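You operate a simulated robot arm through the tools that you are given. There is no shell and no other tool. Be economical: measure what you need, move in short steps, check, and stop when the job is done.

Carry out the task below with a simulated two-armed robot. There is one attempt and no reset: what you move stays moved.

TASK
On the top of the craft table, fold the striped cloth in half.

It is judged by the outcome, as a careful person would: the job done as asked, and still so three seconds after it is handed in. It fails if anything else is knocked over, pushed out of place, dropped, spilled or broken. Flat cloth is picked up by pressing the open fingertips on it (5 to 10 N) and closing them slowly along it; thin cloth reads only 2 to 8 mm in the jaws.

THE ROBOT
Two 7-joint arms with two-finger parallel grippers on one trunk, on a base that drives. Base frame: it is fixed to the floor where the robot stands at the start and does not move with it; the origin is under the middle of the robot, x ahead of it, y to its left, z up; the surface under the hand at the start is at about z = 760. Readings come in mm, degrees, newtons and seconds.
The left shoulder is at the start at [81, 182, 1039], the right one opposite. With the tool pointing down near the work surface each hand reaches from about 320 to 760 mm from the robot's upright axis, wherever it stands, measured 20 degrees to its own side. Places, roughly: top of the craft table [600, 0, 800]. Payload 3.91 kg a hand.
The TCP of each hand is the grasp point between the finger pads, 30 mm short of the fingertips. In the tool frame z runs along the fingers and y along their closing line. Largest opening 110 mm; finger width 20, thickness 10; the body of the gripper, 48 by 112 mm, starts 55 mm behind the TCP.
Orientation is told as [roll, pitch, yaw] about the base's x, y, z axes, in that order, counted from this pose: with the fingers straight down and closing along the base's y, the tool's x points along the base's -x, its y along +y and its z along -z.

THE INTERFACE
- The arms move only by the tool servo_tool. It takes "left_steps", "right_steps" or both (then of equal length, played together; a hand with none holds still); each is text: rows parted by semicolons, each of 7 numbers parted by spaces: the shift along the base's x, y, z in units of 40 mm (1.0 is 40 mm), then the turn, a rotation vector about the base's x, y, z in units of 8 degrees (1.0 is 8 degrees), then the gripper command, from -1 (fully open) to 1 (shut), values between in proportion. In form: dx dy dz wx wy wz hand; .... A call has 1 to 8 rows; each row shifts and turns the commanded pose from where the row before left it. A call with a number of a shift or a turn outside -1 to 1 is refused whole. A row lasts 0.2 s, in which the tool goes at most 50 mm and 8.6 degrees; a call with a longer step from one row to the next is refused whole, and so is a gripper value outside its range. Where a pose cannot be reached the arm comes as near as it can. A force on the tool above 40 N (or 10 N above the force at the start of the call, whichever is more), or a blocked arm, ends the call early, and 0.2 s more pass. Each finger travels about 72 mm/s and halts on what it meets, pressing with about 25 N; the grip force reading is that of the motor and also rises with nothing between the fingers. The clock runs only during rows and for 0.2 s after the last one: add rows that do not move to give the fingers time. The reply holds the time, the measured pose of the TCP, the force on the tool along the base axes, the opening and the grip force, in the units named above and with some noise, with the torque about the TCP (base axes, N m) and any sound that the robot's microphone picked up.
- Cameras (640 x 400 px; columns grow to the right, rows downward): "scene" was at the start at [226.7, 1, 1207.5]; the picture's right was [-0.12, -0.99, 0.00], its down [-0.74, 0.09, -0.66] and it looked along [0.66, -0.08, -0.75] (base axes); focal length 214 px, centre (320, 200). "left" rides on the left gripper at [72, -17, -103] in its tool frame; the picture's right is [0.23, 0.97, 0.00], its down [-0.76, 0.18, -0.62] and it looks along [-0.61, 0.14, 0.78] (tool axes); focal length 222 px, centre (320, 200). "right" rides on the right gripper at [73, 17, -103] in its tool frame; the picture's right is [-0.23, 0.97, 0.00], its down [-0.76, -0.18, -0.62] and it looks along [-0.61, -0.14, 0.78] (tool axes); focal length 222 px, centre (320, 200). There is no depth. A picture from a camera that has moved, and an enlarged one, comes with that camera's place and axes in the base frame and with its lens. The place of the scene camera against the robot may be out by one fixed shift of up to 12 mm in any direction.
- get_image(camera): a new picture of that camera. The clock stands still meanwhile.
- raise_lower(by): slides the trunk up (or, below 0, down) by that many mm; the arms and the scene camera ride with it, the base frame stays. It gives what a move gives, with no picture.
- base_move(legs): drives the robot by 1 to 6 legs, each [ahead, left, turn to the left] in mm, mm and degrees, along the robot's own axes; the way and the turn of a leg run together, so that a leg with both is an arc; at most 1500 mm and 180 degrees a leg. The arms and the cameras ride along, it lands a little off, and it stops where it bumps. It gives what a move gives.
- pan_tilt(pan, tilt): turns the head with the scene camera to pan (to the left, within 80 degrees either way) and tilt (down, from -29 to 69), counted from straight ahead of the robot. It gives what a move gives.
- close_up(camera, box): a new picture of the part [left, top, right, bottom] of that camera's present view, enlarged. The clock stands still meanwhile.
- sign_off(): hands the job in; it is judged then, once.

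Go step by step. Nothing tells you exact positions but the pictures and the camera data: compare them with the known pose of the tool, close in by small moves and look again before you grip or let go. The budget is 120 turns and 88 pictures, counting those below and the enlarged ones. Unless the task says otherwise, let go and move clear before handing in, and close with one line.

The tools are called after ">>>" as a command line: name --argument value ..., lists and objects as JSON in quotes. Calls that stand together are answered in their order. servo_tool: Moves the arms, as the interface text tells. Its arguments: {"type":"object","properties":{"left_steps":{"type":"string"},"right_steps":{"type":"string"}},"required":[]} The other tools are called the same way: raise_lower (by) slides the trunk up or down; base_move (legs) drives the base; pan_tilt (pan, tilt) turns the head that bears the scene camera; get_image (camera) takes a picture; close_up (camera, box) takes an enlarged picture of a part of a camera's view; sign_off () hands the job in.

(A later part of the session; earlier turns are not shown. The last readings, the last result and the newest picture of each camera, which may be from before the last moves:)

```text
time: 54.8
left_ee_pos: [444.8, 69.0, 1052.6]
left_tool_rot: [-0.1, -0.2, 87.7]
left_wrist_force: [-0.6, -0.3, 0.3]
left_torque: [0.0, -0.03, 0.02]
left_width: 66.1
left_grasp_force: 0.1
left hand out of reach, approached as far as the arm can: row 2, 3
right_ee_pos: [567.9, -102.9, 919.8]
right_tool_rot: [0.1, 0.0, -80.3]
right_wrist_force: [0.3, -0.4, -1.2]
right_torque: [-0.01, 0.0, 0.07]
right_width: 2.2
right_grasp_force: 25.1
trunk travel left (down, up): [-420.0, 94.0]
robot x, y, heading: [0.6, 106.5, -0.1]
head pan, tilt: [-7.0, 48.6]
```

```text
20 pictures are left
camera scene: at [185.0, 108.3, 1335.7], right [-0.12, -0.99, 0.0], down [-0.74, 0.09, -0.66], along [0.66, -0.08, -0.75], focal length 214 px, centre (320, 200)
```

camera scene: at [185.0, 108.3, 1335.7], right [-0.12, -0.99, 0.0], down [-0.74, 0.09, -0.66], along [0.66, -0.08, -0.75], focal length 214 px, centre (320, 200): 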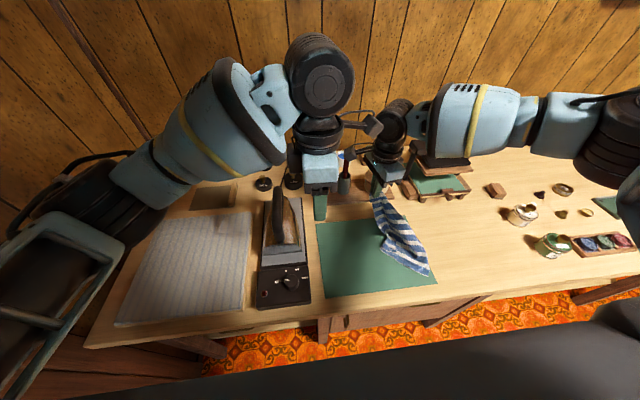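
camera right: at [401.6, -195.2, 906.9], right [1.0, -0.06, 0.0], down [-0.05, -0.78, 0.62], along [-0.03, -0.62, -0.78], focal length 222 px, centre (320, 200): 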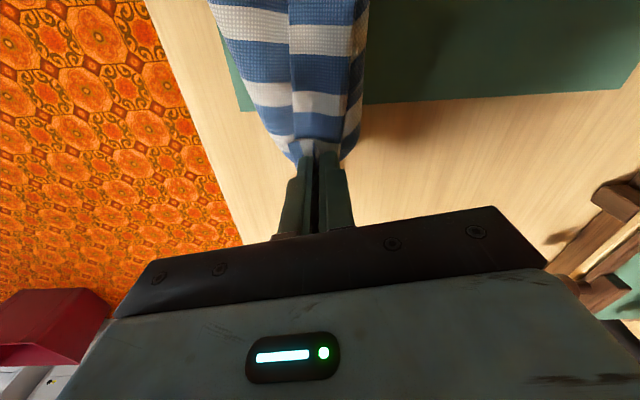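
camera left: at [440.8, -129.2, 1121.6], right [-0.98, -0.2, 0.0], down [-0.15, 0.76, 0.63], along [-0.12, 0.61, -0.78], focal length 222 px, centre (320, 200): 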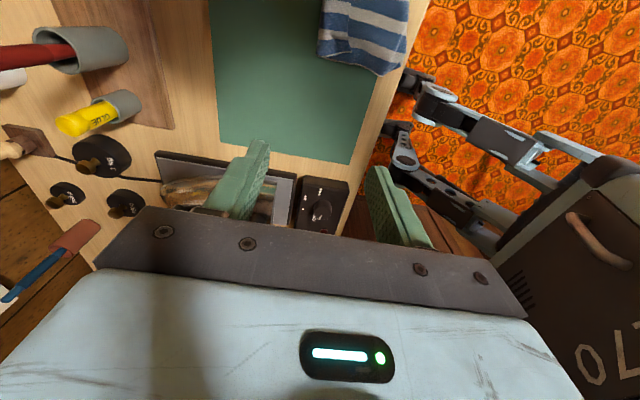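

>>> close_up --camera "scene" --box '[340, 180, 450, 285]'

```text
3.81 times, centred on (395, 232) of scene
camera zoom: at [185.0, 108.3, 1335.7], right [-0.12, -0.99, 0.0], down [-0.74, 0.09, -0.66], along [0.66, -0.08, -0.75], focal length 817 px, centre (34, 76)
```

zoom: 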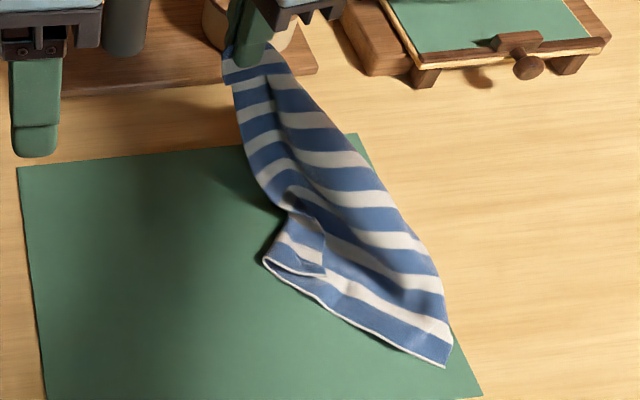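

Excellent: only a small turned-over bit remains at the near-left corner (~[477,−144]). I'll shift the base 100 mm right, which also moves the right hand out of the way, so the left can reach that corner.

>>> base_move --legs '[[0, -100, 0]]'

>>> close_up --camera "scene" --box '[280, 170, 440, 290]'

```text
time: 56.3
left_ee_pos: [444.9, -29.5, 1052.7]
left_tool_rot: [0.0, -0.2, 87.8]
left_wrist_force: [0.1, 0.4, 0.2]
left_torque: [-0.01, 0.02, 0.0]
left_width: 66.4
left_grasp_force: 0.0
right_ee_pos: [567.3, -200.8, 920.5]
right_tool_rot: [0.2, -0.1, -80.1]
right_wrist_force: [-0.2, -0.1, 0.8]
right_torque: [0.01, 0.01, 0.01]
right_width: 2.2
right_grasp_force: 24.8
trunk travel left (down, up): [-420.0, 94.0]
robot x, y, heading: [5.2, 9.8, 0.0]
head pan, tilt: [-7.0, 48.6]
```

```text
3.33 times, centred on (360, 230) of scene
camera zoom: at [185.2, 9.0, 1335.7], right [-0.12, -0.99, 0.0], down [-0.74, 0.09, -0.66], along [0.66, -0.08, -0.75], focal length 715 px, centre (187, 100)
```

zoom: 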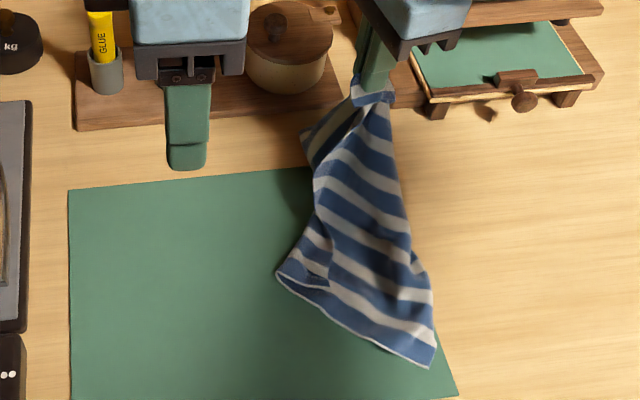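

>>> servo_tool --left_steps "0.12 -0.46 -0.8 0 0 0 0.2;0.12 -0.46 -0.8 0 0 0 0.2;0.12 -0.46 -0.8 0 0 0 0.2;0.12 -0.46 -0.8 0 0 0 0.2;0.12 -0.46 -0.8 0 0 0 0.2;0.12 -0.46 -0.8 0 0 0 0.2;0 0 0 0 0 0 0.2"

>>> get_image --camera "left"

```text
time: 57.9
left_ee_pos: [484.0, -126.0, 854.9]
left_tool_rot: [-0.2, -0.9, 88.8]
left_wrist_force: [-18.2, -3.3, 2.6]
left_torque: [0.17, -2.29, -1.7]
left_width: 43.8
left_grasp_force: 0.1
right_ee_pos: [569.4, -200.7, 920.3]
right_tool_rot: [0.3, 0.0, -80.0]
right_wrist_force: [18.1, 3.7, -3.2]
right_torque: [-0.16, 0.88, 0.11]
right_width: 2.0
right_grasp_force: 24.6
trunk travel left (down, up): [-420.0, 94.0]
robot x, y, heading: [1.5, 9.4, -0.2]
head pan, tilt: [-7.0, 48.6]
```

```text
17 pictures are left
camera left: at [497.7, -202.6, 957.1], right [-0.98, -0.21, -0.01], down [-0.16, 0.76, 0.63], along [-0.13, 0.62, -0.77], focal length 222 px, centre (320, 200)
```

left: 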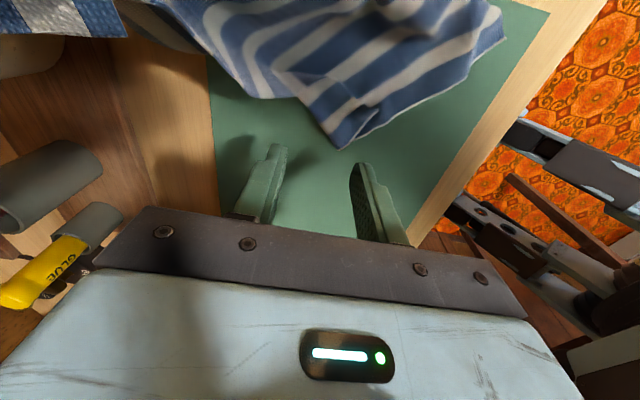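

The hands' housings touched lightly. I'll separate them and turn the left hand back to about 40° so its camera clears the right hand.

>>> servo_tool --left_steps "-0.5 0.2 0 0 0 -1 0.2;0 0.1 0 0 0 -1 0.2;0 0 0 0 0 -1 0.2;0 0 0 0 0 -1 0.2;0 0 0 0 0 -1 0.2;0 0 0 0 0 -1 0.2;0 0 0 0 0 0 0.2" --right_steps "0.4 -0.1 0 0 0 0 1;0.2 0 0 0 0 0 1;0 0 0 0 0 0 1;0 0 0 0 0 0 1;0 0 0 0 0 0 1;0 0 0 0 0 0 1;0 0 0 0 0 0 1"

>>> get_image --camera "left"

```text
time: 59.5
left_ee_pos: [464.2, -112.6, 855.3]
left_tool_rot: [0.7, -1.3, 41.1]
left_wrist_force: [-0.5, -0.4, -0.2]
left_torque: [-0.01, -0.02, -0.02]
left_width: 44.0
left_grasp_force: 0.1
right_ee_pos: [588.6, -206.6, 920.6]
right_tool_rot: [0.1, -0.1, -80.1]
right_wrist_force: [-0.4, -1.1, 0.3]
right_torque: [0.0, 0.0, 0.05]
right_width: 2.3
right_grasp_force: 24.9
right hand out of reach, approached as far as the arm can: row 2
trunk travel left (down, up): [-420.0, 94.0]
robot x, y, heading: [-1.3, 8.9, -0.0]
head pan, tilt: [-7.0, 48.6]
```

```text
16 pictures are left
camera left: at [419.0, -175.7, 954.9], right [-0.81, 0.59, 0.01], down [0.45, 0.62, 0.64], along [0.37, 0.52, -0.77], focal length 222 px, centre (320, 200)
```

left: 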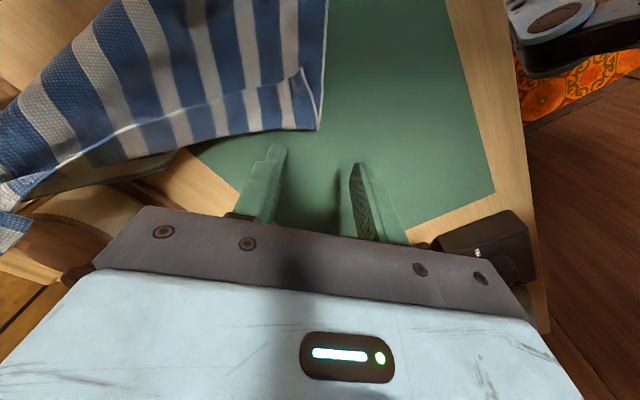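

Clear view now: the near-left corner is at ~[447,−158], lying on a 45 mm flap. I'll try pinching just this flap with a light touch at ~[480,−148].

>>> servo_tool --left_steps "0.2 -0.45 -0.3 0 0 0 0.4;0.2 -0.43 -0.5 0 0 0 0.4;0 0 -0.5 0 0 0 0.4;0 0 -0.05 0 0 0 0.4;0 0 -0.04 0 0 0 0.4;0 0 0 0 0 0 0.4"

>>> get_image --camera "left"

```text
time: 61.1
left_ee_pos: [491.3, -132.5, 797.5]
left_tool_rot: [0.9, -1.3, 42.6]
left_wrist_force: [0.0, 0.0, 1.5]
left_torque: [-0.06, 0.03, 0.01]
left_width: 32.9
left_grasp_force: 0.0
right_ee_pos: [589.2, -207.5, 921.1]
right_tool_rot: [0.1, -0.1, -80.2]
right_wrist_force: [0.4, 0.2, 0.1]
right_torque: [0.01, 0.03, 0.05]
right_width: 2.2
right_grasp_force: 24.7
trunk travel left (down, up): [-420.0, 94.0]
robot x, y, heading: [1.2, 4.3, -0.2]
head pan, tilt: [-7.0, 48.6]
stopped in row 6 (left hand): the arm was blocked; the commanded pose is now the measured one
```

```text
15 pictures are left
camera left: at [448.0, -198.8, 898.1], right [-0.83, 0.56, 0.01], down [0.43, 0.63, 0.64], along [0.36, 0.54, -0.76], focal length 222 px, centre (320, 200)
```

left: 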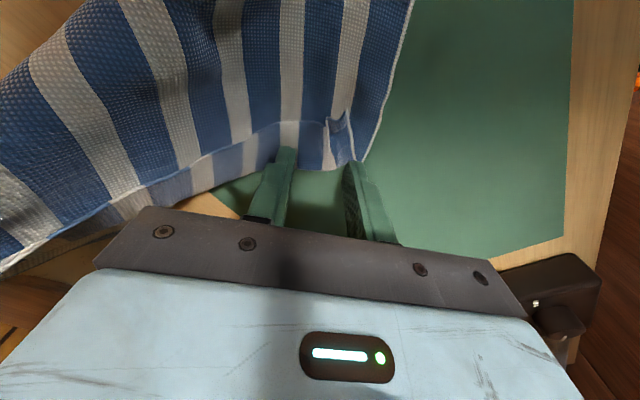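

The fingers straddle the flap's crest with a small ridge between them. I'll shift ~12 mm further onto the flap.

>>> servo_tool --left_steps "0 0 0.1 0 0 0 0.4;-0.2 -0.3 0 0 0 0 0.4;0 0 -0.1 0 0 0 0.4;0 0 -0.04 0 0 0 0.4;0 0 0 0 0 0 0.4"

```text
time: 61.8
left_ee_pos: [499.0, -125.2, 794.8]
left_tool_rot: [0.8, -2.2, 44.1]
left_wrist_force: [5.7, -13.5, 34.6]
left_torque: [-0.78, -0.16, 0.0]
left_width: 11.9
left_grasp_force: 9.0
right_ee_pos: [587.4, -209.2, 920.8]
right_tool_rot: [0.2, 0.1, -80.2]
right_wrist_force: [0.0, 0.5, -2.0]
right_torque: [0.04, 0.06, 0.01]
right_width: 2.4
right_grasp_force: 25.2
trunk travel left (down, up): [-420.0, 94.0]
robot x, y, heading: [-1.2, 10.1, -0.3]
head pan, tilt: [-7.0, 48.6]
stopped in row 3 (left hand): the force on the tool passed its limit at 42 N (the readings are from after the stop); the commanded pose is now the measured one
```

The left arm is drifting and pressing; something's limiting it. I'll lift off and look.

>>> servo_tool --left_steps "0 0 0.3 0 0 0 0.4;0 0 0.6 0 0 0 0.4;0 0 0 0 0 0 0.4"

>>> get_image --camera "scene"

```text
time: 62.6
left_ee_pos: [499.6, -120.6, 825.4]
left_tool_rot: [1.7, -2.3, 44.4]
left_wrist_force: [-0.2, 0.7, 0.7]
left_torque: [-0.05, 0.01, 0.02]
left_width: 32.9
left_grasp_force: 0.0
right_ee_pos: [589.6, -207.1, 920.8]
right_tool_rot: [0.2, -0.1, -80.2]
right_wrist_force: [-0.3, 0.2, 0.2]
right_torque: [0.04, -0.02, 0.01]
right_width: 2.2
right_grasp_force: 24.9
trunk travel left (down, up): [-420.0, 94.0]
robot x, y, heading: [-2.4, 8.8, -0.2]
head pan, tilt: [-7.0, 48.6]
```

```text
14 pictures are left
camera scene: at [185.3, 8.9, 1335.6], right [-0.12, -0.99, 0.0], down [-0.74, 0.09, -0.66], along [0.66, -0.08, -0.75], focal length 214 px, centre (320, 200)
```

scene: 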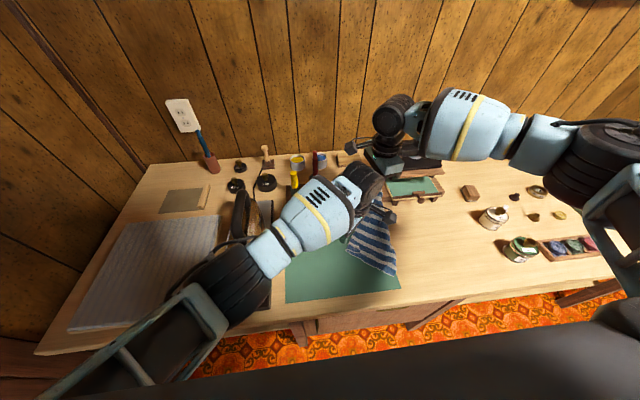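

The left forearm is sweeping low over the iron, so I'll retract it straight up right away and return it to a safe high pose.

>>> servo_tool --left_steps "0 0 1 0 0 0 0.4;0 0 1 0 0 0 0.4;0 0 1 0 0 0 0.4;0 0 1 0 0 0 0.4;0 0 1 0 0 0 0.4;0 0 1 0 0 0 0.4;0 0 0 0 0 0 0.4"

>>> servo_tool --left_steps "-0.4 0.8 0 0 0 -1 0.4;-0.4 0.8 0 0 0 -1 0.4;-0.4 0.8 0 0 0 -1 0.4;-0.4 0.8 0 0 0 -1 0.4;-0.4 0.8 0 0 0 -1 0.4;0 0.8 0 0 0 -0.5 0.4;0 0.6 0 0 0 0 0.4"

>>> get_image --camera "scene"

```text
time: 64.2
left_ee_pos: [501.5, -119.5, 1063.1]
left_tool_rot: [1.8, -1.8, 44.9]
left_wrist_force: [0.2, -0.1, 0.2]
left_torque: [0.01, 0.02, 0.01]
left_width: 33.0
left_grasp_force: 0.2
right_ee_pos: [588.4, -207.6, 919.9]
right_tool_rot: [0.1, 0.0, -80.1]
right_wrist_force: [0.4, -0.4, -0.4]
right_torque: [-0.02, 0.01, 0.01]
right_width: 2.3
right_grasp_force: 25.0
trunk travel left (down, up): [-420.0, 94.0]
robot x, y, heading: [-1.5, 8.4, -0.1]
head pan, tilt: [-7.0, 48.6]
```

```text
time: 65.8
left_ee_pos: [416.4, 92.6, 1067.8]
left_tool_rot: [1.3, -1.9, 0.0]
left_wrist_force: [0.7, 0.8, -0.4]
left_torque: [-0.02, -0.04, 0.01]
left_width: 33.0
left_grasp_force: 0.1
right_ee_pos: [588.3, -208.0, 919.7]
right_tool_rot: [0.1, 0.0, -80.1]
right_wrist_force: [0.6, -0.9, 0.0]
right_torque: [-0.01, -0.01, 0.03]
right_width: 2.5
right_grasp_force: 25.4
trunk travel left (down, up): [-420.0, 94.0]
robot x, y, heading: [-2.0, 7.6, 0.2]
head pan, tilt: [-7.0, 48.6]
```

```text
13 pictures are left
camera scene: at [184.9, 9.5, 1335.7], right [-0.12, -0.99, 0.0], down [-0.74, 0.09, -0.66], along [0.66, -0.08, -0.75], focal length 214 px, centre (320, 200)
```

scene: 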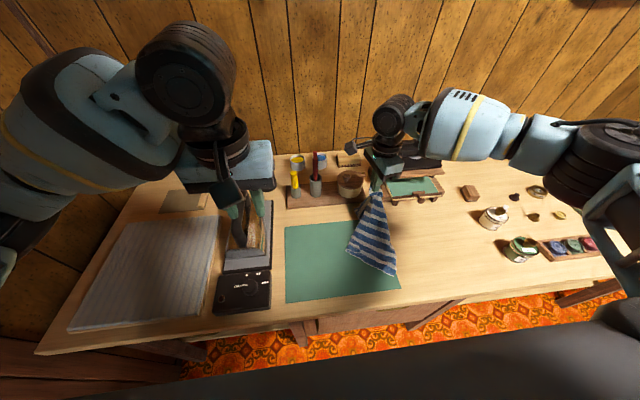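

The iron is fine. Zooming in on the cloth now.

>>> close_up --camera "scene" --box '[320, 180, 430, 285]'

```text
3.81 times, centred on (375, 232) of scene
camera zoom: at [184.9, 9.5, 1335.7], right [-0.12, -0.99, 0.0], down [-0.74, 0.09, -0.66], along [0.66, -0.08, -0.75], focal length 817 px, centre (110, 76)
```

zoom: 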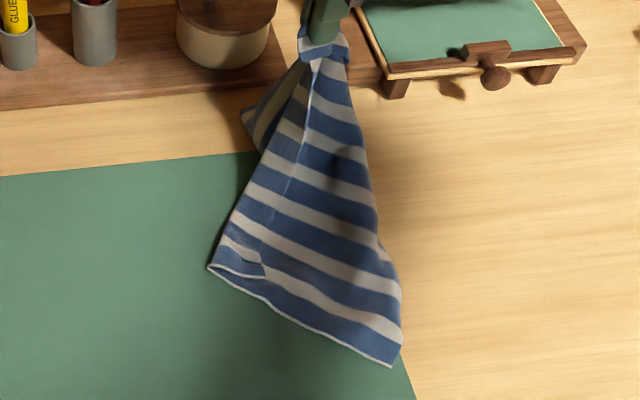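

The left edge lies on the mat and only the near-left flap is turned over. I'll swing the held corner further to +y to flip that flap completely: shift the base left, then move the right hand over and down.

>>> base_move --legs '[[0, 85, 0]]'

>>> servo_tool --right_steps "-0.2 0.7 0 0 0 0 1;-0.2 0.7 -0.2 0 0 0 1;-0.1 0.7 -0.5 0 0 0 1;0 0.4 -0.6 0 0 0 1;0 0 0 0 0 0 1"

>>> close_up --camera "scene" --box '[320, 170, 450, 290]'

```text
time: 67.2
left_ee_pos: [417.4, 174.6, 1067.5]
left_tool_rot: [1.3, -2.0, 0.1]
left_wrist_force: [-0.3, -0.1, -0.1]
left_torque: [-0.03, -0.03, 0.01]
left_width: 33.1
left_grasp_force: 0.1
right_ee_pos: [588.0, -124.0, 919.8]
right_tool_rot: [0.1, 0.0, -80.3]
right_wrist_force: [-1.1, -0.1, -0.5]
right_torque: [-0.02, 0.02, -0.02]
right_width: 2.3
right_grasp_force: 24.9
trunk travel left (down, up): [-420.0, 94.0]
robot x, y, heading: [-0.1, 92.6, -0.3]
head pan, tilt: [-7.0, 48.6]
```

```text
time: 68.4
left_ee_pos: [417.5, 175.6, 1069.9]
left_tool_rot: [1.3, -1.9, 0.1]
left_wrist_force: [0.1, -0.8, -0.3]
left_torque: [0.0, -0.02, -0.01]
left_width: 32.8
left_grasp_force: 0.0
right_ee_pos: [525.4, -73.4, 879.6]
right_tool_rot: [0.3, 0.0, -80.1]
right_wrist_force: [-0.5, 0.7, 0.0]
right_torque: [0.02, 0.02, 0.01]
right_width: 2.4
right_grasp_force: 24.9
right hand out of reach, approached as far as the arm can: row 1, 2, 3, 4
trunk travel left (down, up): [-420.0, 94.0]
robot x, y, heading: [-3.7, 91.1, -0.2]
head pan, tilt: [-7.0, 48.6]
```

```text
3.33 times, centred on (385, 230) of scene
camera zoom: at [185.1, 93.8, 1335.7], right [-0.12, -0.99, 0.0], down [-0.74, 0.09, -0.66], along [0.66, -0.08, -0.75], focal length 715 px, centre (103, 100)
```

zoom: 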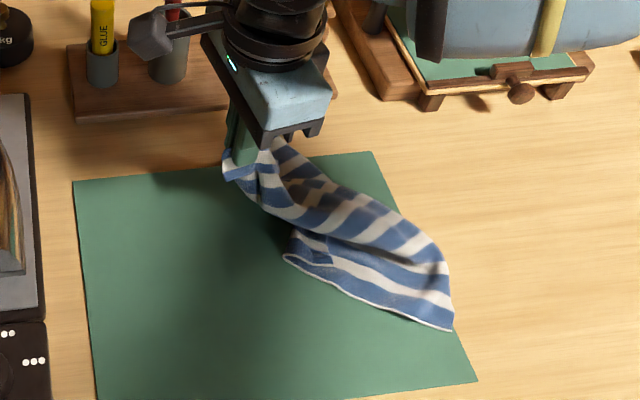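

The corner's still turned over and the arm's yaw limits reach. I'll turn the right hand back toward 0° yaw while continuing to +y and down.

>>> servo_tool --right_steps "0 0 0 0 0 1 1;0 0 0 0 0 1 1;0 0.1 0 0 0 1 1;0 0.2 0 0 0 1 1;0.1 0.3 0 0 0 1 1;0.2 0.4 -0.1 0 0 1 1;0.2 0.5 -0.2 0 0 1 1;0.2 0.5 -0.2 0 0 1 1"

>>> servo_tool --right_steps "0.1 0.5 -0.2 0 0 1 1;0 0.4 -0.3 0 0 1 1;0 0 0 0 0 0 1"

>>> close_up --camera "scene" --box '[320, 170, 450, 290]'

```text
time: 70.2
left_ee_pos: [418.7, 176.2, 1068.7]
left_tool_rot: [1.4, -2.0, 0.1]
left_wrist_force: [-0.5, -0.4, -0.2]
left_torque: [0.03, -0.01, 0.01]
left_width: 33.1
left_grasp_force: 0.0
right_ee_pos: [509.8, -63.7, 881.2]
right_tool_rot: [0.3, 0.1, -16.1]
right_wrist_force: [-0.1, 0.8, 0.0]
right_torque: [-0.02, 0.02, -0.03]
right_width: 2.3
right_grasp_force: 24.7
right hand out of reach, approached as far as the arm can: row 3, 4, 5, 6, 7, 8
trunk travel left (down, up): [-420.0, 94.0]
robot x, y, heading: [0.0, 95.9, -0.1]
head pan, tilt: [-7.0, 48.6]
```

```text
time: 71.0
left_ee_pos: [416.9, 175.6, 1069.4]
left_tool_rot: [1.3, -2.0, 0.1]
left_wrist_force: [-0.1, -0.4, 0.2]
left_torque: [0.0, -0.03, -0.01]
left_width: 32.9
left_grasp_force: 0.1
right_ee_pos: [497.2, -58.4, 870.6]
right_tool_rot: [0.2, 0.0, -0.1]
right_wrist_force: [0.0, -0.6, -0.5]
right_torque: [0.01, 0.0, -0.05]
right_width: 2.4
right_grasp_force: 24.9
right hand out of reach, approached as far as the arm can: row 1, 2
trunk travel left (down, up): [-420.0, 94.0]
robot x, y, heading: [-0.5, 92.5, -0.1]
head pan, tilt: [-7.0, 48.6]
```

```text
3.33 times, centred on (385, 230) of scene
camera zoom: at [185.2, 93.8, 1335.7], right [-0.12, -0.99, 0.0], down [-0.74, 0.09, -0.66], along [0.66, -0.08, -0.75], focal length 715 px, centre (103, 100)
```

zoom: 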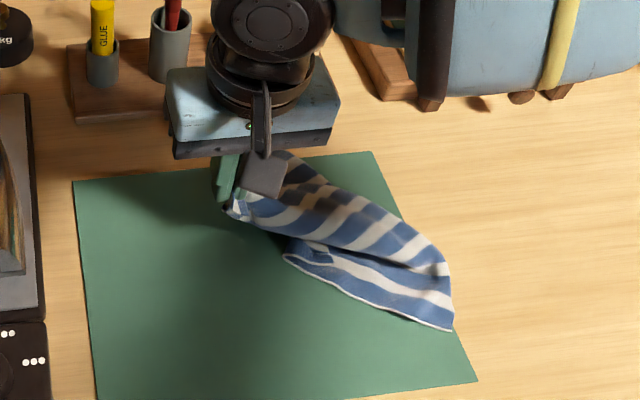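

The right arm's reach is exhausted here. I'll set this corner down, release it, and hand it over to the left hand, which can pull further to +y.

>>> servo_tool --right_steps "0 0 -0.8 0 0 0 1;0 0 -0.85 0 0 0 1;0 0 0 0 0 0 0.7;0 0 0 0 0 0 0.4;0 0 0.6 0 0 0 0.4;0 0 1 0 0 0 0.4;0 0 1 0 0 0 0.4;0 -0.3 1 0 0 0 0.4"

>>> servo_tool --right_steps "0 -0.6 1 0 0 0 0.4;0 -0.6 1 0 0 0 0.4;0 -0.8 0.6 0 0 0 0.4;0 -0.8 0 0 0 0 0.4;0 -0.8 0 0 0 0 0.4"

>>> base_move --legs '[[0, -125, 0]]'

>>> raise_lower --by -120

>>> close_up --camera "scene" --box '[250, 190, 410, 290]'

```text
time: 72.8
left_ee_pos: [416.7, 176.4, 1068.6]
left_tool_rot: [1.3, -2.1, 0.1]
left_wrist_force: [0.2, 0.7, 0.0]
left_torque: [-0.04, 0.0, -0.01]
left_width: 32.9
left_grasp_force: 0.2
right_ee_pos: [484.1, -89.8, 958.2]
right_tool_rot: [0.0, 0.0, -0.2]
right_wrist_force: [-0.7, 0.5, 0.1]
right_torque: [0.01, -0.02, -0.01]
right_width: 33.1
right_grasp_force: 0.0
right hand out of reach, approached as far as the arm can: row 1, 2
trunk travel left (down, up): [-420.0, 94.0]
robot x, y, heading: [-0.1, 95.1, -0.1]
head pan, tilt: [-7.0, 48.6]
```

```text
time: 74.0
left_ee_pos: [418.1, 176.8, 1069.0]
left_tool_rot: [1.3, -2.1, 0.1]
left_wrist_force: [-0.5, -0.3, -1.8]
left_torque: [0.0, 0.0, 0.01]
left_width: 33.0
left_grasp_force: 0.0
right_ee_pos: [486.3, -234.6, 1062.1]
right_tool_rot: [0.2, 0.0, -0.1]
right_wrist_force: [0.3, 0.0, 0.3]
right_torque: [-0.01, -0.03, -0.01]
right_width: 32.9
right_grasp_force: 0.0
trunk travel left (down, up): [-420.0, 94.0]
robot x, y, heading: [-5.3, 90.6, -0.1]
head pan, tilt: [-7.0, 48.6]
```

```text
time: 75.8
left_ee_pos: [418.0, 51.8, 1069.5]
left_tool_rot: [1.3, -2.0, 0.1]
left_wrist_force: [0.1, 0.6, -0.3]
left_torque: [-0.02, 0.04, 0.01]
left_width: 32.8
left_grasp_force: 0.0
right_ee_pos: [486.2, -358.0, 1062.3]
right_tool_rot: [0.1, 0.0, -0.2]
right_wrist_force: [-1.3, -0.3, -0.1]
right_torque: [0.0, -0.01, 0.01]
right_width: 33.0
right_grasp_force: 0.0
trunk travel left (down, up): [-420.0, 94.0]
robot x, y, heading: [2.8, -33.4, -0.2]
head pan, tilt: [-7.0, 48.6]
```

```text
time: 77.3
left_ee_pos: [417.1, 53.8, 949.2]
left_tool_rot: [1.3, -2.1, 0.1]
left_wrist_force: [0.1, -0.7, -0.4]
left_torque: [-0.04, -0.02, -0.02]
left_width: 32.8
left_grasp_force: 0.2
right_ee_pos: [485.7, -356.2, 943.3]
right_tool_rot: [0.1, 0.0, -0.2]
right_wrist_force: [-0.4, -0.5, -0.1]
right_torque: [-0.03, 0.02, 0.02]
right_width: 33.2
right_grasp_force: 0.0
trunk travel left (down, up): [-300.0, 214.0]
robot x, y, heading: [-1.2, -28.6, -0.2]
head pan, tilt: [-7.0, 48.6]
```

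```text
4.00 times, centred on (330, 240) of scene
camera zoom: at [225.7, -30.6, 1207.5], right [-0.12, -0.99, 0.0], down [-0.74, 0.09, -0.66], along [0.66, -0.08, -0.75], focal length 858 px, centre (280, 40)
```

zoom: 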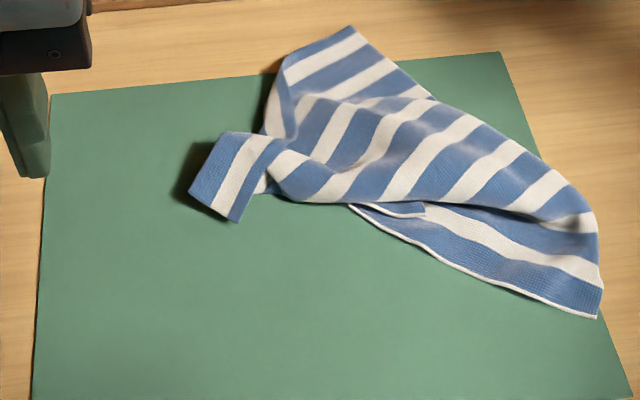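

Very helpful: the two far corners are now both clean and visible, at ~[610,−133] and ~[391,−229]. I'll grab those (the far edge) with left and right hands respectively, after shifting the base right so both can reach.

>>> base_move --legs '[[0, -100, 0]]'

```text
time: 78.8
left_ee_pos: [417.9, -48.0, 948.9]
left_tool_rot: [1.3, -2.0, 0.0]
left_wrist_force: [-0.9, -0.1, 0.6]
left_torque: [0.02, 0.02, 0.01]
left_width: 33.0
left_grasp_force: 0.1
right_ee_pos: [486.6, -458.5, 944.1]
right_tool_rot: [0.1, -0.1, -0.2]
right_wrist_force: [-0.3, -0.4, 1.7]
right_torque: [0.02, -0.05, -0.01]
right_width: 32.8
right_grasp_force: 0.1
trunk travel left (down, up): [-300.0, 214.0]
robot x, y, heading: [-2.1, -128.5, -0.5]
head pan, tilt: [-7.0, 48.6]
```

>>> servo_tool --left_steps "0.55 -0.25 -0.15 0 0.05 0 0.4;0.59 -0.28 -0.35 0 0.05 0 0.4;0.59 -0.28 -0.35 0 0.05 0 0.4;0.59 -0.28 -0.35 0 0.05 0 0.4;0.59 -0.28 -0.35 0 0 0 0.4;0.59 -0.28 -0.35 0 0 0 0.4;0.62 -0.28 -0.35 0 0 0 0.4;0 0 0 0 0 0 0.4" --right_steps "-0.23 0.88 -0.15 0 0 0.5 0.5;-0.23 0.88 -0.3 0 0 0.5 0.5;-0.23 0.88 -0.3 0 0 0.5 0.5;-0.23 0.88 -0.3 0 0 0.5 0.5;-0.23 0.88 -0.3 0 0 0.5 0.5;-0.23 0.88 -0.3 0 0 0.5 0.5;-0.23 0.88 -0.3 0 0 0.5 0.5;0 0 0 0 0 0 0.5"

>>> get_image --camera "left"

>>> get_image --camera "right"

```text
time: 80.6
left_ee_pos: [581.6, -125.2, 858.6]
left_tool_rot: [1.3, -0.4, -0.1]
left_wrist_force: [0.2, 0.0, -0.7]
left_torque: [0.01, -0.01, -0.02]
left_width: 33.0
left_grasp_force: 0.0
right_ee_pos: [431.4, -239.7, 895.6]
right_tool_rot: [0.1, 0.1, 27.7]
right_wrist_force: [0.1, 0.4, -0.5]
right_torque: [0.03, -0.04, 0.03]
right_width: 27.6
right_grasp_force: 0.0
right hand out of reach, approached as far as the arm can: row 7
trunk travel left (down, up): [-300.0, 214.0]
robot x, y, heading: [-1.0, -132.2, -0.3]
head pan, tilt: [-7.0, 48.6]
```

```text
8 pictures are left
camera left: at [507.7, -145.4, 961.2], right [-0.23, 0.97, 0.02], down [0.76, 0.16, 0.63], along [0.61, 0.16, -0.77], focal length 222 px, centre (320, 200)
```

left: 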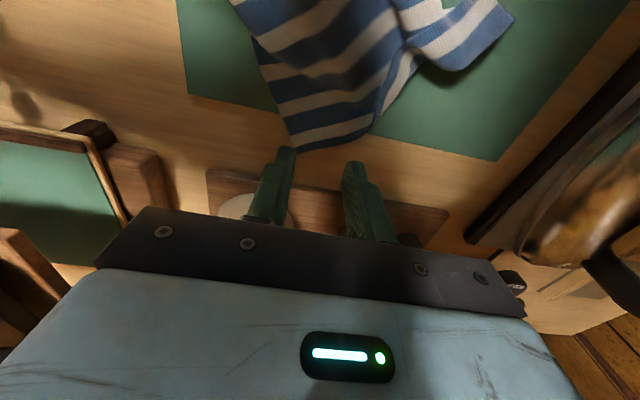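

```text
7 pictures are left
camera right: at [360.6, -258.5, 999.1], right [-0.25, 0.97, 0.0], down [0.76, 0.2, 0.62], along [0.6, 0.16, -0.78], focal length 222 px, centre (320, 200)
```

right: 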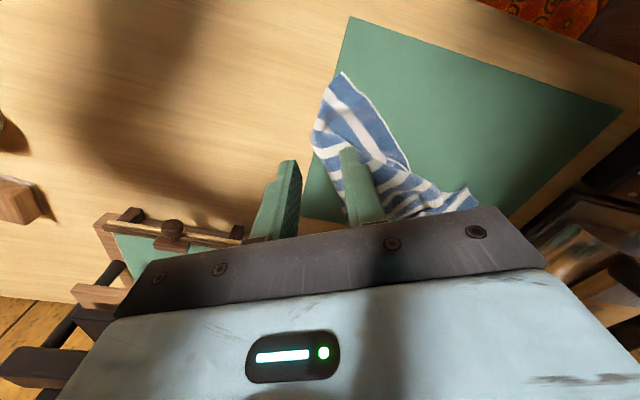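

Corners confirmed: left hand's at ~[607,−142], right hand's at ~[389,−229]. The right hand is at its inner limit, so I'll nudge the base 40 mm left, then position both.

>>> base_move --legs '[[0, 40, 0]]'

```text
time: 81.7
left_ee_pos: [582.1, -84.9, 860.0]
left_tool_rot: [1.3, -0.5, -0.1]
left_wrist_force: [-0.1, -0.1, -0.1]
left_torque: [-0.02, -0.01, 0.01]
left_width: 33.1
left_grasp_force: 0.0
right_ee_pos: [431.4, -200.0, 896.4]
right_tool_rot: [0.2, 0.0, 27.7]
right_wrist_force: [0.2, 0.9, -0.4]
right_torque: [-0.03, 0.01, 0.03]
right_width: 27.5
right_grasp_force: 0.0
trunk travel left (down, up): [-300.0, 214.0]
robot x, y, heading: [1.1, -90.5, 0.0]
head pan, tilt: [-7.0, 48.6]
```

>>> servo_tool --left_steps "0 -0.6 -0.2 -0.16 0 -0.9 0.48;0 -0.65 -0.4 0 0 -0.85 0.48;0 0 -0.5 0 0 0 0.48;0 0 -0.35 0 0 0 0.48;0 0 0 0 0 0 0.48" --right_steps "-0.15 -0.2 -0.4 0 0 0 0.5;-0.15 -0.25 -0.6 0 0 0 0.5;0 0 -0.7 0 0 0 0.5;0 0 -0.63 0 0 0 0.5;0 0 0 0 0 0 0.5"

```text
time: 82.9
left_ee_pos: [582.2, -136.8, 801.3]
left_tool_rot: [0.0, -0.5, -13.9]
left_wrist_force: [0.1, 0.5, -0.2]
left_torque: [0.01, -0.04, 0.0]
left_width: 28.7
left_grasp_force: 0.1
right_ee_pos: [419.2, -218.9, 801.8]
right_tool_rot: [0.0, 0.0, 27.8]
right_wrist_force: [-0.2, 0.0, -0.9]
right_torque: [0.02, -0.04, -0.01]
right_width: 27.5
right_grasp_force: 0.0
trunk travel left (down, up): [-300.0, 214.0]
robot x, y, heading: [-2.4, -95.0, -0.0]
head pan, tilt: [-7.0, 48.6]
```

Both positioned as intended. Pressing down in small steps.

>>> servo_tool --left_steps "0 0 -0.06 0 0 0 0.48;0 0 -0.05 0 0 0 0.48;0 0 -0.03 0 0 0 0.48;0 0 0 0 0 0 0.48" --right_steps "0 0 -0.06 0 0 0 0.5;0 0 -0.05 0 0 0 0.5;0 0 -0.04 0 0 0 0.5;0 0 0 0 0 0 0.5"

```text
time: 83.9
left_ee_pos: [582.0, -136.1, 795.6]
left_tool_rot: [0.0, -0.5, -14.1]
left_wrist_force: [-1.2, 0.2, -0.4]
left_torque: [-0.02, 0.01, -0.02]
left_width: 28.8
left_grasp_force: 0.1
right_ee_pos: [419.6, -217.8, 796.7]
right_tool_rot: [0.1, 0.0, 27.7]
right_wrist_force: [0.3, -0.1, 0.3]
right_torque: [0.01, -0.01, -0.01]
right_width: 27.6
right_grasp_force: 0.1
trunk travel left (down, up): [-300.0, 214.0]
robot x, y, heading: [-1.2, -90.7, -0.1]
head pan, tilt: [-7.0, 48.6]
```

>>> servo_tool --left_steps "0 0 -0.025 0 0 0 0.48;0 0 -0.02 0 0 0 0.48;0 0 0 0 0 0 0.48" --right_steps "0 0 -0.03 0 0 0 0.5;0 0 -0.02 0 0 0 0.5;0 0 0 0 0 0 0.5"

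```text
time: 84.7
left_ee_pos: [582.5, -135.9, 794.1]
left_tool_rot: [-0.1, -0.5, -14.0]
left_wrist_force: [-0.3, 0.8, 5.9]
left_torque: [-0.02, 0.03, 0.04]
left_width: 28.4
left_grasp_force: 0.1
right_ee_pos: [419.5, -219.3, 794.8]
right_tool_rot: [0.1, 0.0, 27.6]
right_wrist_force: [-0.2, -0.1, 1.3]
right_torque: [0.02, -0.01, -0.01]
right_width: 27.7
right_grasp_force: 0.0
trunk travel left (down, up): [-300.0, 214.0]
robot x, y, heading: [2.0, -90.2, -0.1]
head pan, tilt: [-7.0, 48.6]
```

>>> servo_tool --left_steps "0 0 -0.005 0 0 0 0.48;0 0 0 0 0 0 0.48;0 0 0 0 0 0 0.48" --right_steps "0 0 -0.02 0 0 0 0.5;0 0 -0.015 0 0 0 0.5;0 0 0 0 0 0 0.5"

```text
time: 85.5
left_ee_pos: [581.1, -136.4, 794.8]
left_tool_rot: [0.1, -0.6, -14.0]
left_wrist_force: [2.9, 0.2, 4.0]
left_torque: [-0.06, -0.08, 0.03]
left_width: 28.0
left_grasp_force: 0.0
right_ee_pos: [420.0, -219.9, 793.6]
right_tool_rot: [0.1, -0.2, 27.7]
right_wrist_force: [-3.6, -5.2, 22.5]
right_torque: [0.05, 0.25, 0.08]
right_width: 27.1
right_grasp_force: 0.1
trunk travel left (down, up): [-300.0, 214.0]
robot x, y, heading: [1.4, -91.6, -0.2]
head pan, tilt: [-7.0, 48.6]
```

>>> servo_tool --left_steps "0 0 -0.012 0 0 0 0.48;0 0 0 0 0 0 0.55;0 0 0 0 0 0 0.63;0 0 0 0 0 0 0.71;0 0 0 0 0 0 0.79;0 0 0 0 0 0 0.87;0 0 0 0 0 0 0.95;0 0 0 0 0 0 1" --right_steps "0 0 0.027 0 0 0 0.5;0 0 0 0 0 0 0.55;0 0 0 0 0 0 0.63;0 0 0 0 0 0 0.71;0 0 0 0 0 0 0.79;0 0 0 0 0 0 0.87;0 0 0 0 0 0 0.95;0 0 0 0 0 0 1"

```text
time: 87.3
left_ee_pos: [582.1, -136.4, 794.4]
left_tool_rot: [0.0, -0.6, -14.0]
left_wrist_force: [-0.3, -4.9, 12.3]
left_torque: [-0.19, 0.13, 0.02]
left_width: 2.3
left_grasp_force: 26.0
right_ee_pos: [418.6, -217.3, 794.6]
right_tool_rot: [0.1, 0.0, 27.8]
right_wrist_force: [-1.4, 2.5, 6.1]
right_torque: [0.14, 0.07, 0.03]
right_width: 0.1
right_grasp_force: 25.6
trunk travel left (down, up): [-300.0, 214.0]
robot x, y, heading: [1.6, -91.1, 0.1]
head pan, tilt: [-7.0, 48.6]
```

The left holds its corner (2.3 mm); the right slipped off. Retrying the right slightly further in, with a firmer press.

>>> servo_tool --right_steps "0 0 0.2 0 0 0 0.45;0.2 0.08 0 0 0 0 0.45;0 0 -0.15 0 0 0 0.45;0 0 -0.04 0 0 0 0.45;0 0 -0.02 0 0 0 0.45;0 0 0 0 0 0 0.45"

```text
time: 88.7
left_ee_pos: [581.4, -136.9, 793.5]
left_tool_rot: [0.1, -0.6, -14.0]
left_wrist_force: [-1.6, -4.2, 14.9]
left_torque: [-0.19, 0.14, 0.04]
left_width: 2.4
left_grasp_force: 25.0
right_ee_pos: [426.8, -215.0, 794.1]
right_tool_rot: [0.2, -0.1, 27.8]
right_wrist_force: [-1.1, -3.1, 7.6]
right_torque: [-0.03, 0.09, 0.03]
right_width: 30.2
right_grasp_force: 0.1
trunk travel left (down, up): [-300.0, 214.0]
robot x, y, heading: [-3.4, -93.3, -0.1]
head pan, tilt: [-7.0, 48.6]
```

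>>> servo_tool --right_steps "0 0 -0.015 0 0 0 0.5;0 0 0 0 0 0 0.56;0 0 0 0 0 0 0.62;0 0 0 0 0 0 0.7;0 0 0 0 0 0 0.78;0 0 0 0 0 0 0.86;0 0 0 0 0 0 0.94;0 0 0 0 0 0 1"

```text
time: 90.5
left_ee_pos: [580.3, -134.0, 794.4]
left_tool_rot: [0.0, -0.5, -14.0]
left_wrist_force: [2.2, -5.8, 10.6]
left_torque: [-0.22, 0.0, 0.03]
left_width: 2.1
left_grasp_force: 24.7
right_ee_pos: [427.8, -214.2, 794.0]
right_tool_rot: [0.2, -0.1, 27.8]
right_wrist_force: [-2.9, 9.3, 24.2]
right_torque: [0.34, 0.16, 0.0]
right_width: 2.1
right_grasp_force: 25.2
trunk travel left (down, up): [-300.0, 214.0]
robot x, y, heading: [0.8, -92.4, -0.2]
head pan, tilt: [-7.0, 48.6]
```

Both far corners are held. Now I'll lift, bring the hands level side by side, and let the cloth hang open.

>>> servo_tool --left_steps "0 0 0.9 0 0 0 1;0 0 0.9 0 0 0 1;-0.5 0.55 0.6 0 0 0.29 1;-0.5 0.55 0.6 0 0 0.29 1;-0.5 0.55 0.6 0 0 0.29 1;-0.5 0.55 0.6 0 0 0.29 1;-0.5 0.55 0.6 0 0 0.29 1;-0.5 0.55 0.6 0 0 0.29 1" --right_steps "0 0 0.9 0 0 0 1;0 0 0.9 0 0 0 1;0.13 0.03 0.6 0 0 -0.58 1;0.13 0.03 0.6 0 0 -0.58 1;0.13 0.03 0.6 0 0 -0.58 1;0.13 0.03 0.6 0 0 -0.58 1;0.13 0.03 0.6 0 0 -0.58 1;0.13 0.03 0.6 0 0 -0.58 1"

>>> get_image --camera "scene"

```text
time: 92.3
left_ee_pos: [460.4, -4.6, 1009.9]
left_tool_rot: [-0.3, -0.7, 0.0]
left_wrist_force: [1.6, -17.9, -0.7]
left_torque: [-0.45, -0.06, 0.2]
left_width: 2.4
left_grasp_force: 25.3
right_ee_pos: [464.5, -216.9, 1011.4]
right_tool_rot: [0.4, -0.1, 0.1]
right_wrist_force: [-1.1, 17.0, 0.4]
right_torque: [0.61, 0.06, -0.03]
right_width: 2.2
right_grasp_force: 25.0
right hand out of reach, approached as far as the arm can: row 8
trunk travel left (down, up): [-300.0, 214.0]
robot x, y, heading: [-2.0, -92.1, -0.3]
head pan, tilt: [-7.0, 48.6]
```

```text
6 pictures are left
camera scene: at [224.9, -90.1, 1207.7], right [-0.12, -0.99, 0.0], down [-0.74, 0.09, -0.66], along [0.66, -0.08, -0.75], focal length 214 px, centre (320, 200)
```

scene: 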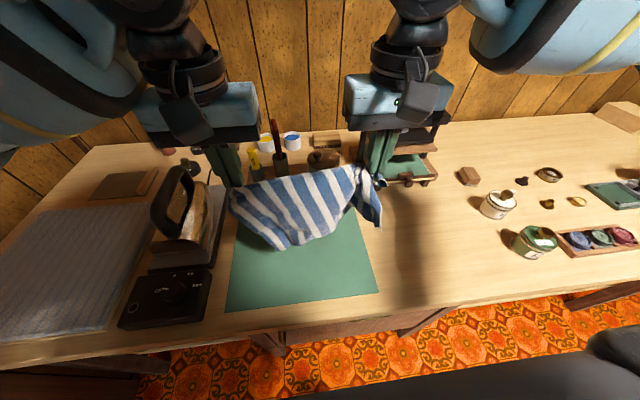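

It hangs open between the hands, taut at 212 mm. One zoom to check its shape.

>>> close_up --camera "scene" --box '[210, 140, 400, 260]'

```text
3.33 times, centred on (305, 200) of scene
camera zoom: at [224.9, -90.1, 1207.7], right [-0.12, -0.99, 0.0], down [-0.74, 0.09, -0.66], along [0.66, -0.08, -0.75], focal length 715 px, centre (370, 200)
```

zoom: 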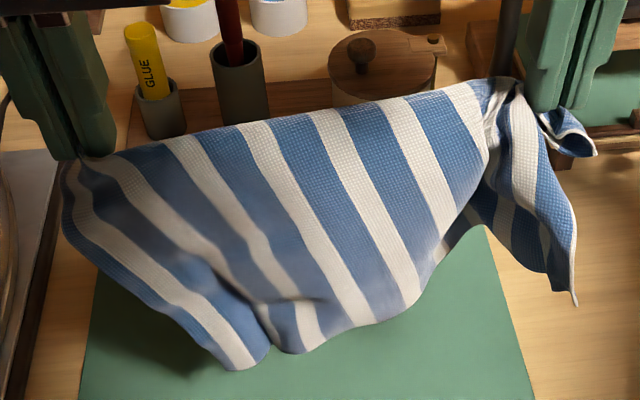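

It hangs by its far edge as intended. The two pinches face opposite ways, so I'll yaw both hands +64° so the cloth enters each from the inner side, ease the tension, and settle.

>>> servo_tool --left_steps "0 -0.05 0 0 0 1 1;0 -0.05 0 0 0 1 1;0 -0.05 0 0 0 1 1;0 -0.05 0 0 0 1 1;0 0 0 0 0 1 1;0 0 0 0 0 1 1;0 0 0 0 0 1 1;0 0 0 0 0 1 1" --right_steps "0 0 0 0 0 1 1;0 0 0 0 0 1 1;0 0 0 0 0 1 1;0 0 0 0 0 1 1;0 0 0 0 0 1 1;0 0 0 0 0 1 1;0 0 0 0 0 1 1;0 0 0 0 0 1 1"

>>> servo_tool --left_steps "0 0 0 0 0 0 1;0 0 0 0 0 0 1;0 0 0 0 0 0 1;0 0 0 0 0 0 1;0 0 0 0 0 0 1;0 0 0 0 0 0 1"

>>> close_up --camera "scene" --box '[210, 140, 400, 260]'

```text
time: 94.1
left_ee_pos: [461.6, -12.1, 1008.4]
left_tool_rot: [0.0, -0.5, 64.1]
left_wrist_force: [0.1, -3.9, -0.5]
left_torque: [-0.09, 0.0, -0.02]
left_width: 2.4
left_grasp_force: 25.0
right_ee_pos: [464.9, -219.1, 1011.3]
right_tool_rot: [0.1, 0.1, 64.0]
right_wrist_force: [-1.3, 3.6, -0.7]
right_torque: [0.12, -0.01, -0.05]
right_width: 1.9
right_grasp_force: 24.8
trunk travel left (down, up): [-300.0, 214.0]
robot x, y, heading: [-3.1, -93.1, -0.0]
head pan, tilt: [-7.0, 48.6]
```

```text
time: 95.5
left_ee_pos: [462.2, -11.8, 1009.4]
left_tool_rot: [0.0, -0.5, 63.9]
left_wrist_force: [-0.2, -3.7, -0.4]
left_torque: [-0.11, 0.02, -0.04]
left_width: 2.4
left_grasp_force: 25.1
right_ee_pos: [465.9, -219.3, 1010.2]
right_tool_rot: [0.1, 0.0, 63.9]
right_wrist_force: [0.0, 1.9, -0.4]
right_torque: [0.12, 0.0, -0.06]
right_width: 2.2
right_grasp_force: 24.9
trunk travel left (down, up): [-300.0, 214.0]
robot x, y, heading: [-0.2, -90.8, 0.1]
head pan, tilt: [-7.0, 48.6]
```

```text
3.33 times, centred on (305, 200) of scene
camera zoom: at [225.8, -90.6, 1207.5], right [-0.12, -0.99, 0.0], down [-0.74, 0.09, -0.66], along [0.66, -0.08, -0.75], focal length 715 px, centre (370, 200)
```

zoom: 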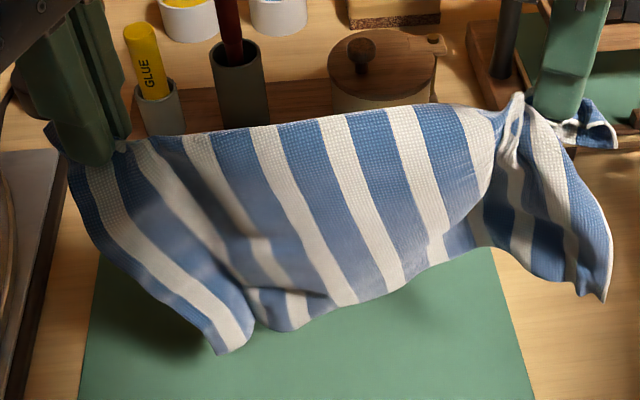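

Stable and open. Now the hanging fold: lower until the bottom edge touches, lay the lower half away from me (+x) while descending.

>>> servo_tool --left_steps "0 0 -0.45 0 0 0 1;0 0 -0.45 0 0 0 1;0.5 0 -0.5 0 0 0 1;0.5 0 -0.5 0 0 0 1;0.5 0 -0.5 0 0 0 1;0.5 0 -0.5 0 0 0 1;0.5 0 -0.5 0 0 0 1;0 0 0 0 0 0 1" --right_steps "0 0 -0.45 0 0 0 1;0 0 -0.45 0 0 0 1;0.5 0 -0.5 0 0 0 1;0.5 0 -0.5 0 0 0 1;0.5 0 -0.5 0 0 0 1;0.5 0 -0.5 0 0 0 1;0.5 0 -0.5 0 0 0 1;0 0 0 0 0 0 1"

>>> close_up --camera "scene" --box '[200, 130, 410, 290]'

```text
time: 97.3
left_ee_pos: [562.1, -14.0, 873.2]
left_tool_rot: [-0.1, -0.4, 63.7]
left_wrist_force: [-0.2, -21.1, 2.1]
left_torque: [-0.73, 0.04, -0.01]
left_width: 2.4
left_grasp_force: 25.3
right_ee_pos: [543.2, -246.0, 900.2]
right_tool_rot: [0.0, -0.2, 64.1]
right_wrist_force: [-0.2, 21.4, -2.2]
right_torque: [0.67, -0.05, 0.06]
right_width: 1.9
right_grasp_force: 25.3
right hand out of reach, approached as far as the arm can: row 4, 5, 6, 7
trunk travel left (down, up): [-300.0, 214.0]
robot x, y, heading: [2.6, -91.6, -0.0]
head pan, tilt: [-7.0, 48.6]
```

```text
2.50 times, centred on (305, 210) of scene
camera zoom: at [225.6, -90.5, 1207.6], right [-0.12, -0.99, 0.0], down [-0.74, 0.09, -0.66], along [0.66, -0.08, -0.75], focal length 536 px, centre (358, 175)
```

zoom: 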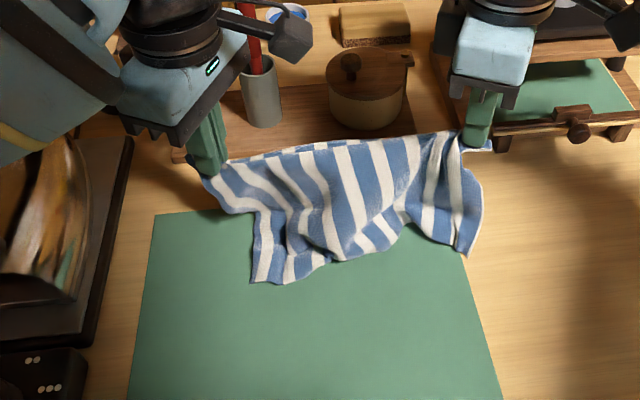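

The lower half is on the table (bottom edge at x≈487), and the right arm hit a yaw limit, adding tension. I'll relax the right yaw and spacing while bringing both hands back and down so the top edge meets the bottom edge.

>>> servo_tool --left_steps "-0.05 -0.1 -0.45 0 0 0 1;-0.37 -0.1 -0.5 0 0 0 1;-0.37 0 -0.43 0 0 0 1;-0.37 0 -0.3 0 0 0 1;-0.2 0 -0.08 0 0 0 1;0 0 0 0 0 0 1" --right_steps "0 0.25 -0.75 0 0 -1 1;-0.1 0.25 -0.55 0 0 -1 1;-0.3 0 -0.55 0 0 -0.8 1;-0.35 0 -0.42 0 0 -0.6 1;-0.15 0 -0.15 0 0 0 1;0 0 0 0 0 0 1"

```text
time: 98.7
left_ee_pos: [509.0, -19.3, 802.6]
left_tool_rot: [-0.1, -0.6, 64.0]
left_wrist_force: [1.0, -11.2, 0.3]
left_torque: [-0.37, -0.03, 0.03]
left_width: 2.3
left_grasp_force: 25.0
right_ee_pos: [509.5, -247.9, 801.5]
right_tool_rot: [0.1, 0.0, 36.7]
right_wrist_force: [-1.0, 11.2, 0.7]
right_torque: [0.4, 0.0, 0.11]
right_width: 2.1
right_grasp_force: 24.8
right hand out of reach, approached as far as the arm can: row 1
trunk travel left (down, up): [-300.0, 214.0]
robot x, y, heading: [3.2, -90.5, -0.6]
head pan, tilt: [-7.0, 48.6]
```

Both hands are at x≈509 with the top edge straight. Relax slightly, release gently and lift clear.

>>> servo_tool --left_steps "0 -0.08 -0.08 0 0 0 1;0 0 0 0 0 0 0.88;0 0 0 0 0 0 0.76;0 0 0 0 0 0 0.65;0 0 0.4 0 0 0 0.6;0 0 0.8 0 0 0 0.6;0 0 1 0 0 0 0.6;0 0 1 0 0 0 0.6" --right_steps "0 0.08 -0.08 0 0 0 1;0 0 0 0 0 0 0.88;0 0 0 0 0 0 0.76;0 0 0 0 0 0 0.65;0 0 0.4 0 0 0 0.6;0 0 0.8 0 0 0 0.6;0 0 1 0 0 0 0.6;0 0 1 0 0 0 0.6"

>>> close_up --camera "scene" --box '[220, 160, 390, 270]'

```text
time: 100.5
left_ee_pos: [506.2, -23.2, 928.3]
left_tool_rot: [0.1, -0.6, 63.8]
left_wrist_force: [0.6, 0.7, -0.4]
left_torque: [0.02, 0.02, 0.0]
left_width: 22.1
left_grasp_force: 0.1
right_ee_pos: [509.8, -244.1, 927.7]
right_tool_rot: [0.1, 0.0, 36.6]
right_wrist_force: [0.4, -0.4, 0.8]
right_torque: [-0.01, -0.04, -0.05]
right_width: 22.1
right_grasp_force: 0.0
trunk travel left (down, up): [-300.0, 214.0]
robot x, y, heading: [-2.7, -94.1, -0.2]
head pan, tilt: [-7.0, 48.6]
```

```text
3.64 times, centred on (305, 215) of scene
camera zoom: at [225.1, -90.6, 1207.6], right [-0.12, -0.99, 0.0], down [-0.74, 0.09, -0.66], along [0.66, -0.08, -0.75], focal length 780 px, centre (374, 146)
```

zoom: 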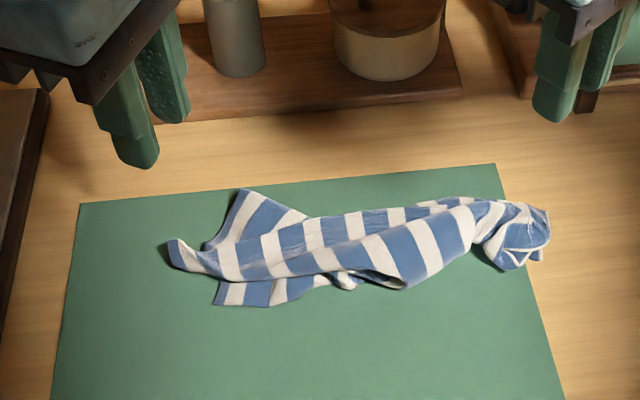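

It's folded but rumpled and uneven, not acceptable yet. I'll re-pinch the same two corner ridges (without pressing), re-hang with the edge pulled taut, and lay it down more carefully.

>>> servo_tool --left_steps "0 0 -0.9 0 0 0 0.4;0 0 -0.9 0 0 0 0.4;0 0 -0.9 0 0 0 0.4;0 0 -0.5 0 0 0 0.4;0 0 0 0 0 0 0.55;0 0 0 0 0 0 0.7;0 0 0 0 0 0 0.85;0 0 0 0 0 0 1" --right_steps "0 0 -0.9 0 0 0 0.4;0 0 -0.9 0 0 0 0.4;0 0 -0.9 0 0 0 0.4;0 0 -0.5 0 0 0 0.4;0 0 0 0 0 0 0.55;0 0 0 0 0 0 0.7;0 0 0 0 0 0 0.85;0 0 0 0 0 0 1"

```text
time: 102.3
left_ee_pos: [506.6, -22.8, 800.3]
left_tool_rot: [0.0, -0.5, 64.0]
left_wrist_force: [0.0, 0.7, -0.3]
left_torque: [-0.02, 0.02, 0.02]
left_width: 2.4
left_grasp_force: 25.6
right_ee_pos: [508.6, -243.9, 800.2]
right_tool_rot: [0.0, 0.0, 36.7]
right_wrist_force: [-0.2, -0.2, 1.4]
right_torque: [0.04, 0.0, 0.01]
right_width: 3.3
right_grasp_force: 25.0
trunk travel left (down, up): [-300.0, 214.0]
robot x, y, heading: [-2.1, -91.2, -0.1]
head pan, tilt: [-7.0, 48.6]
```

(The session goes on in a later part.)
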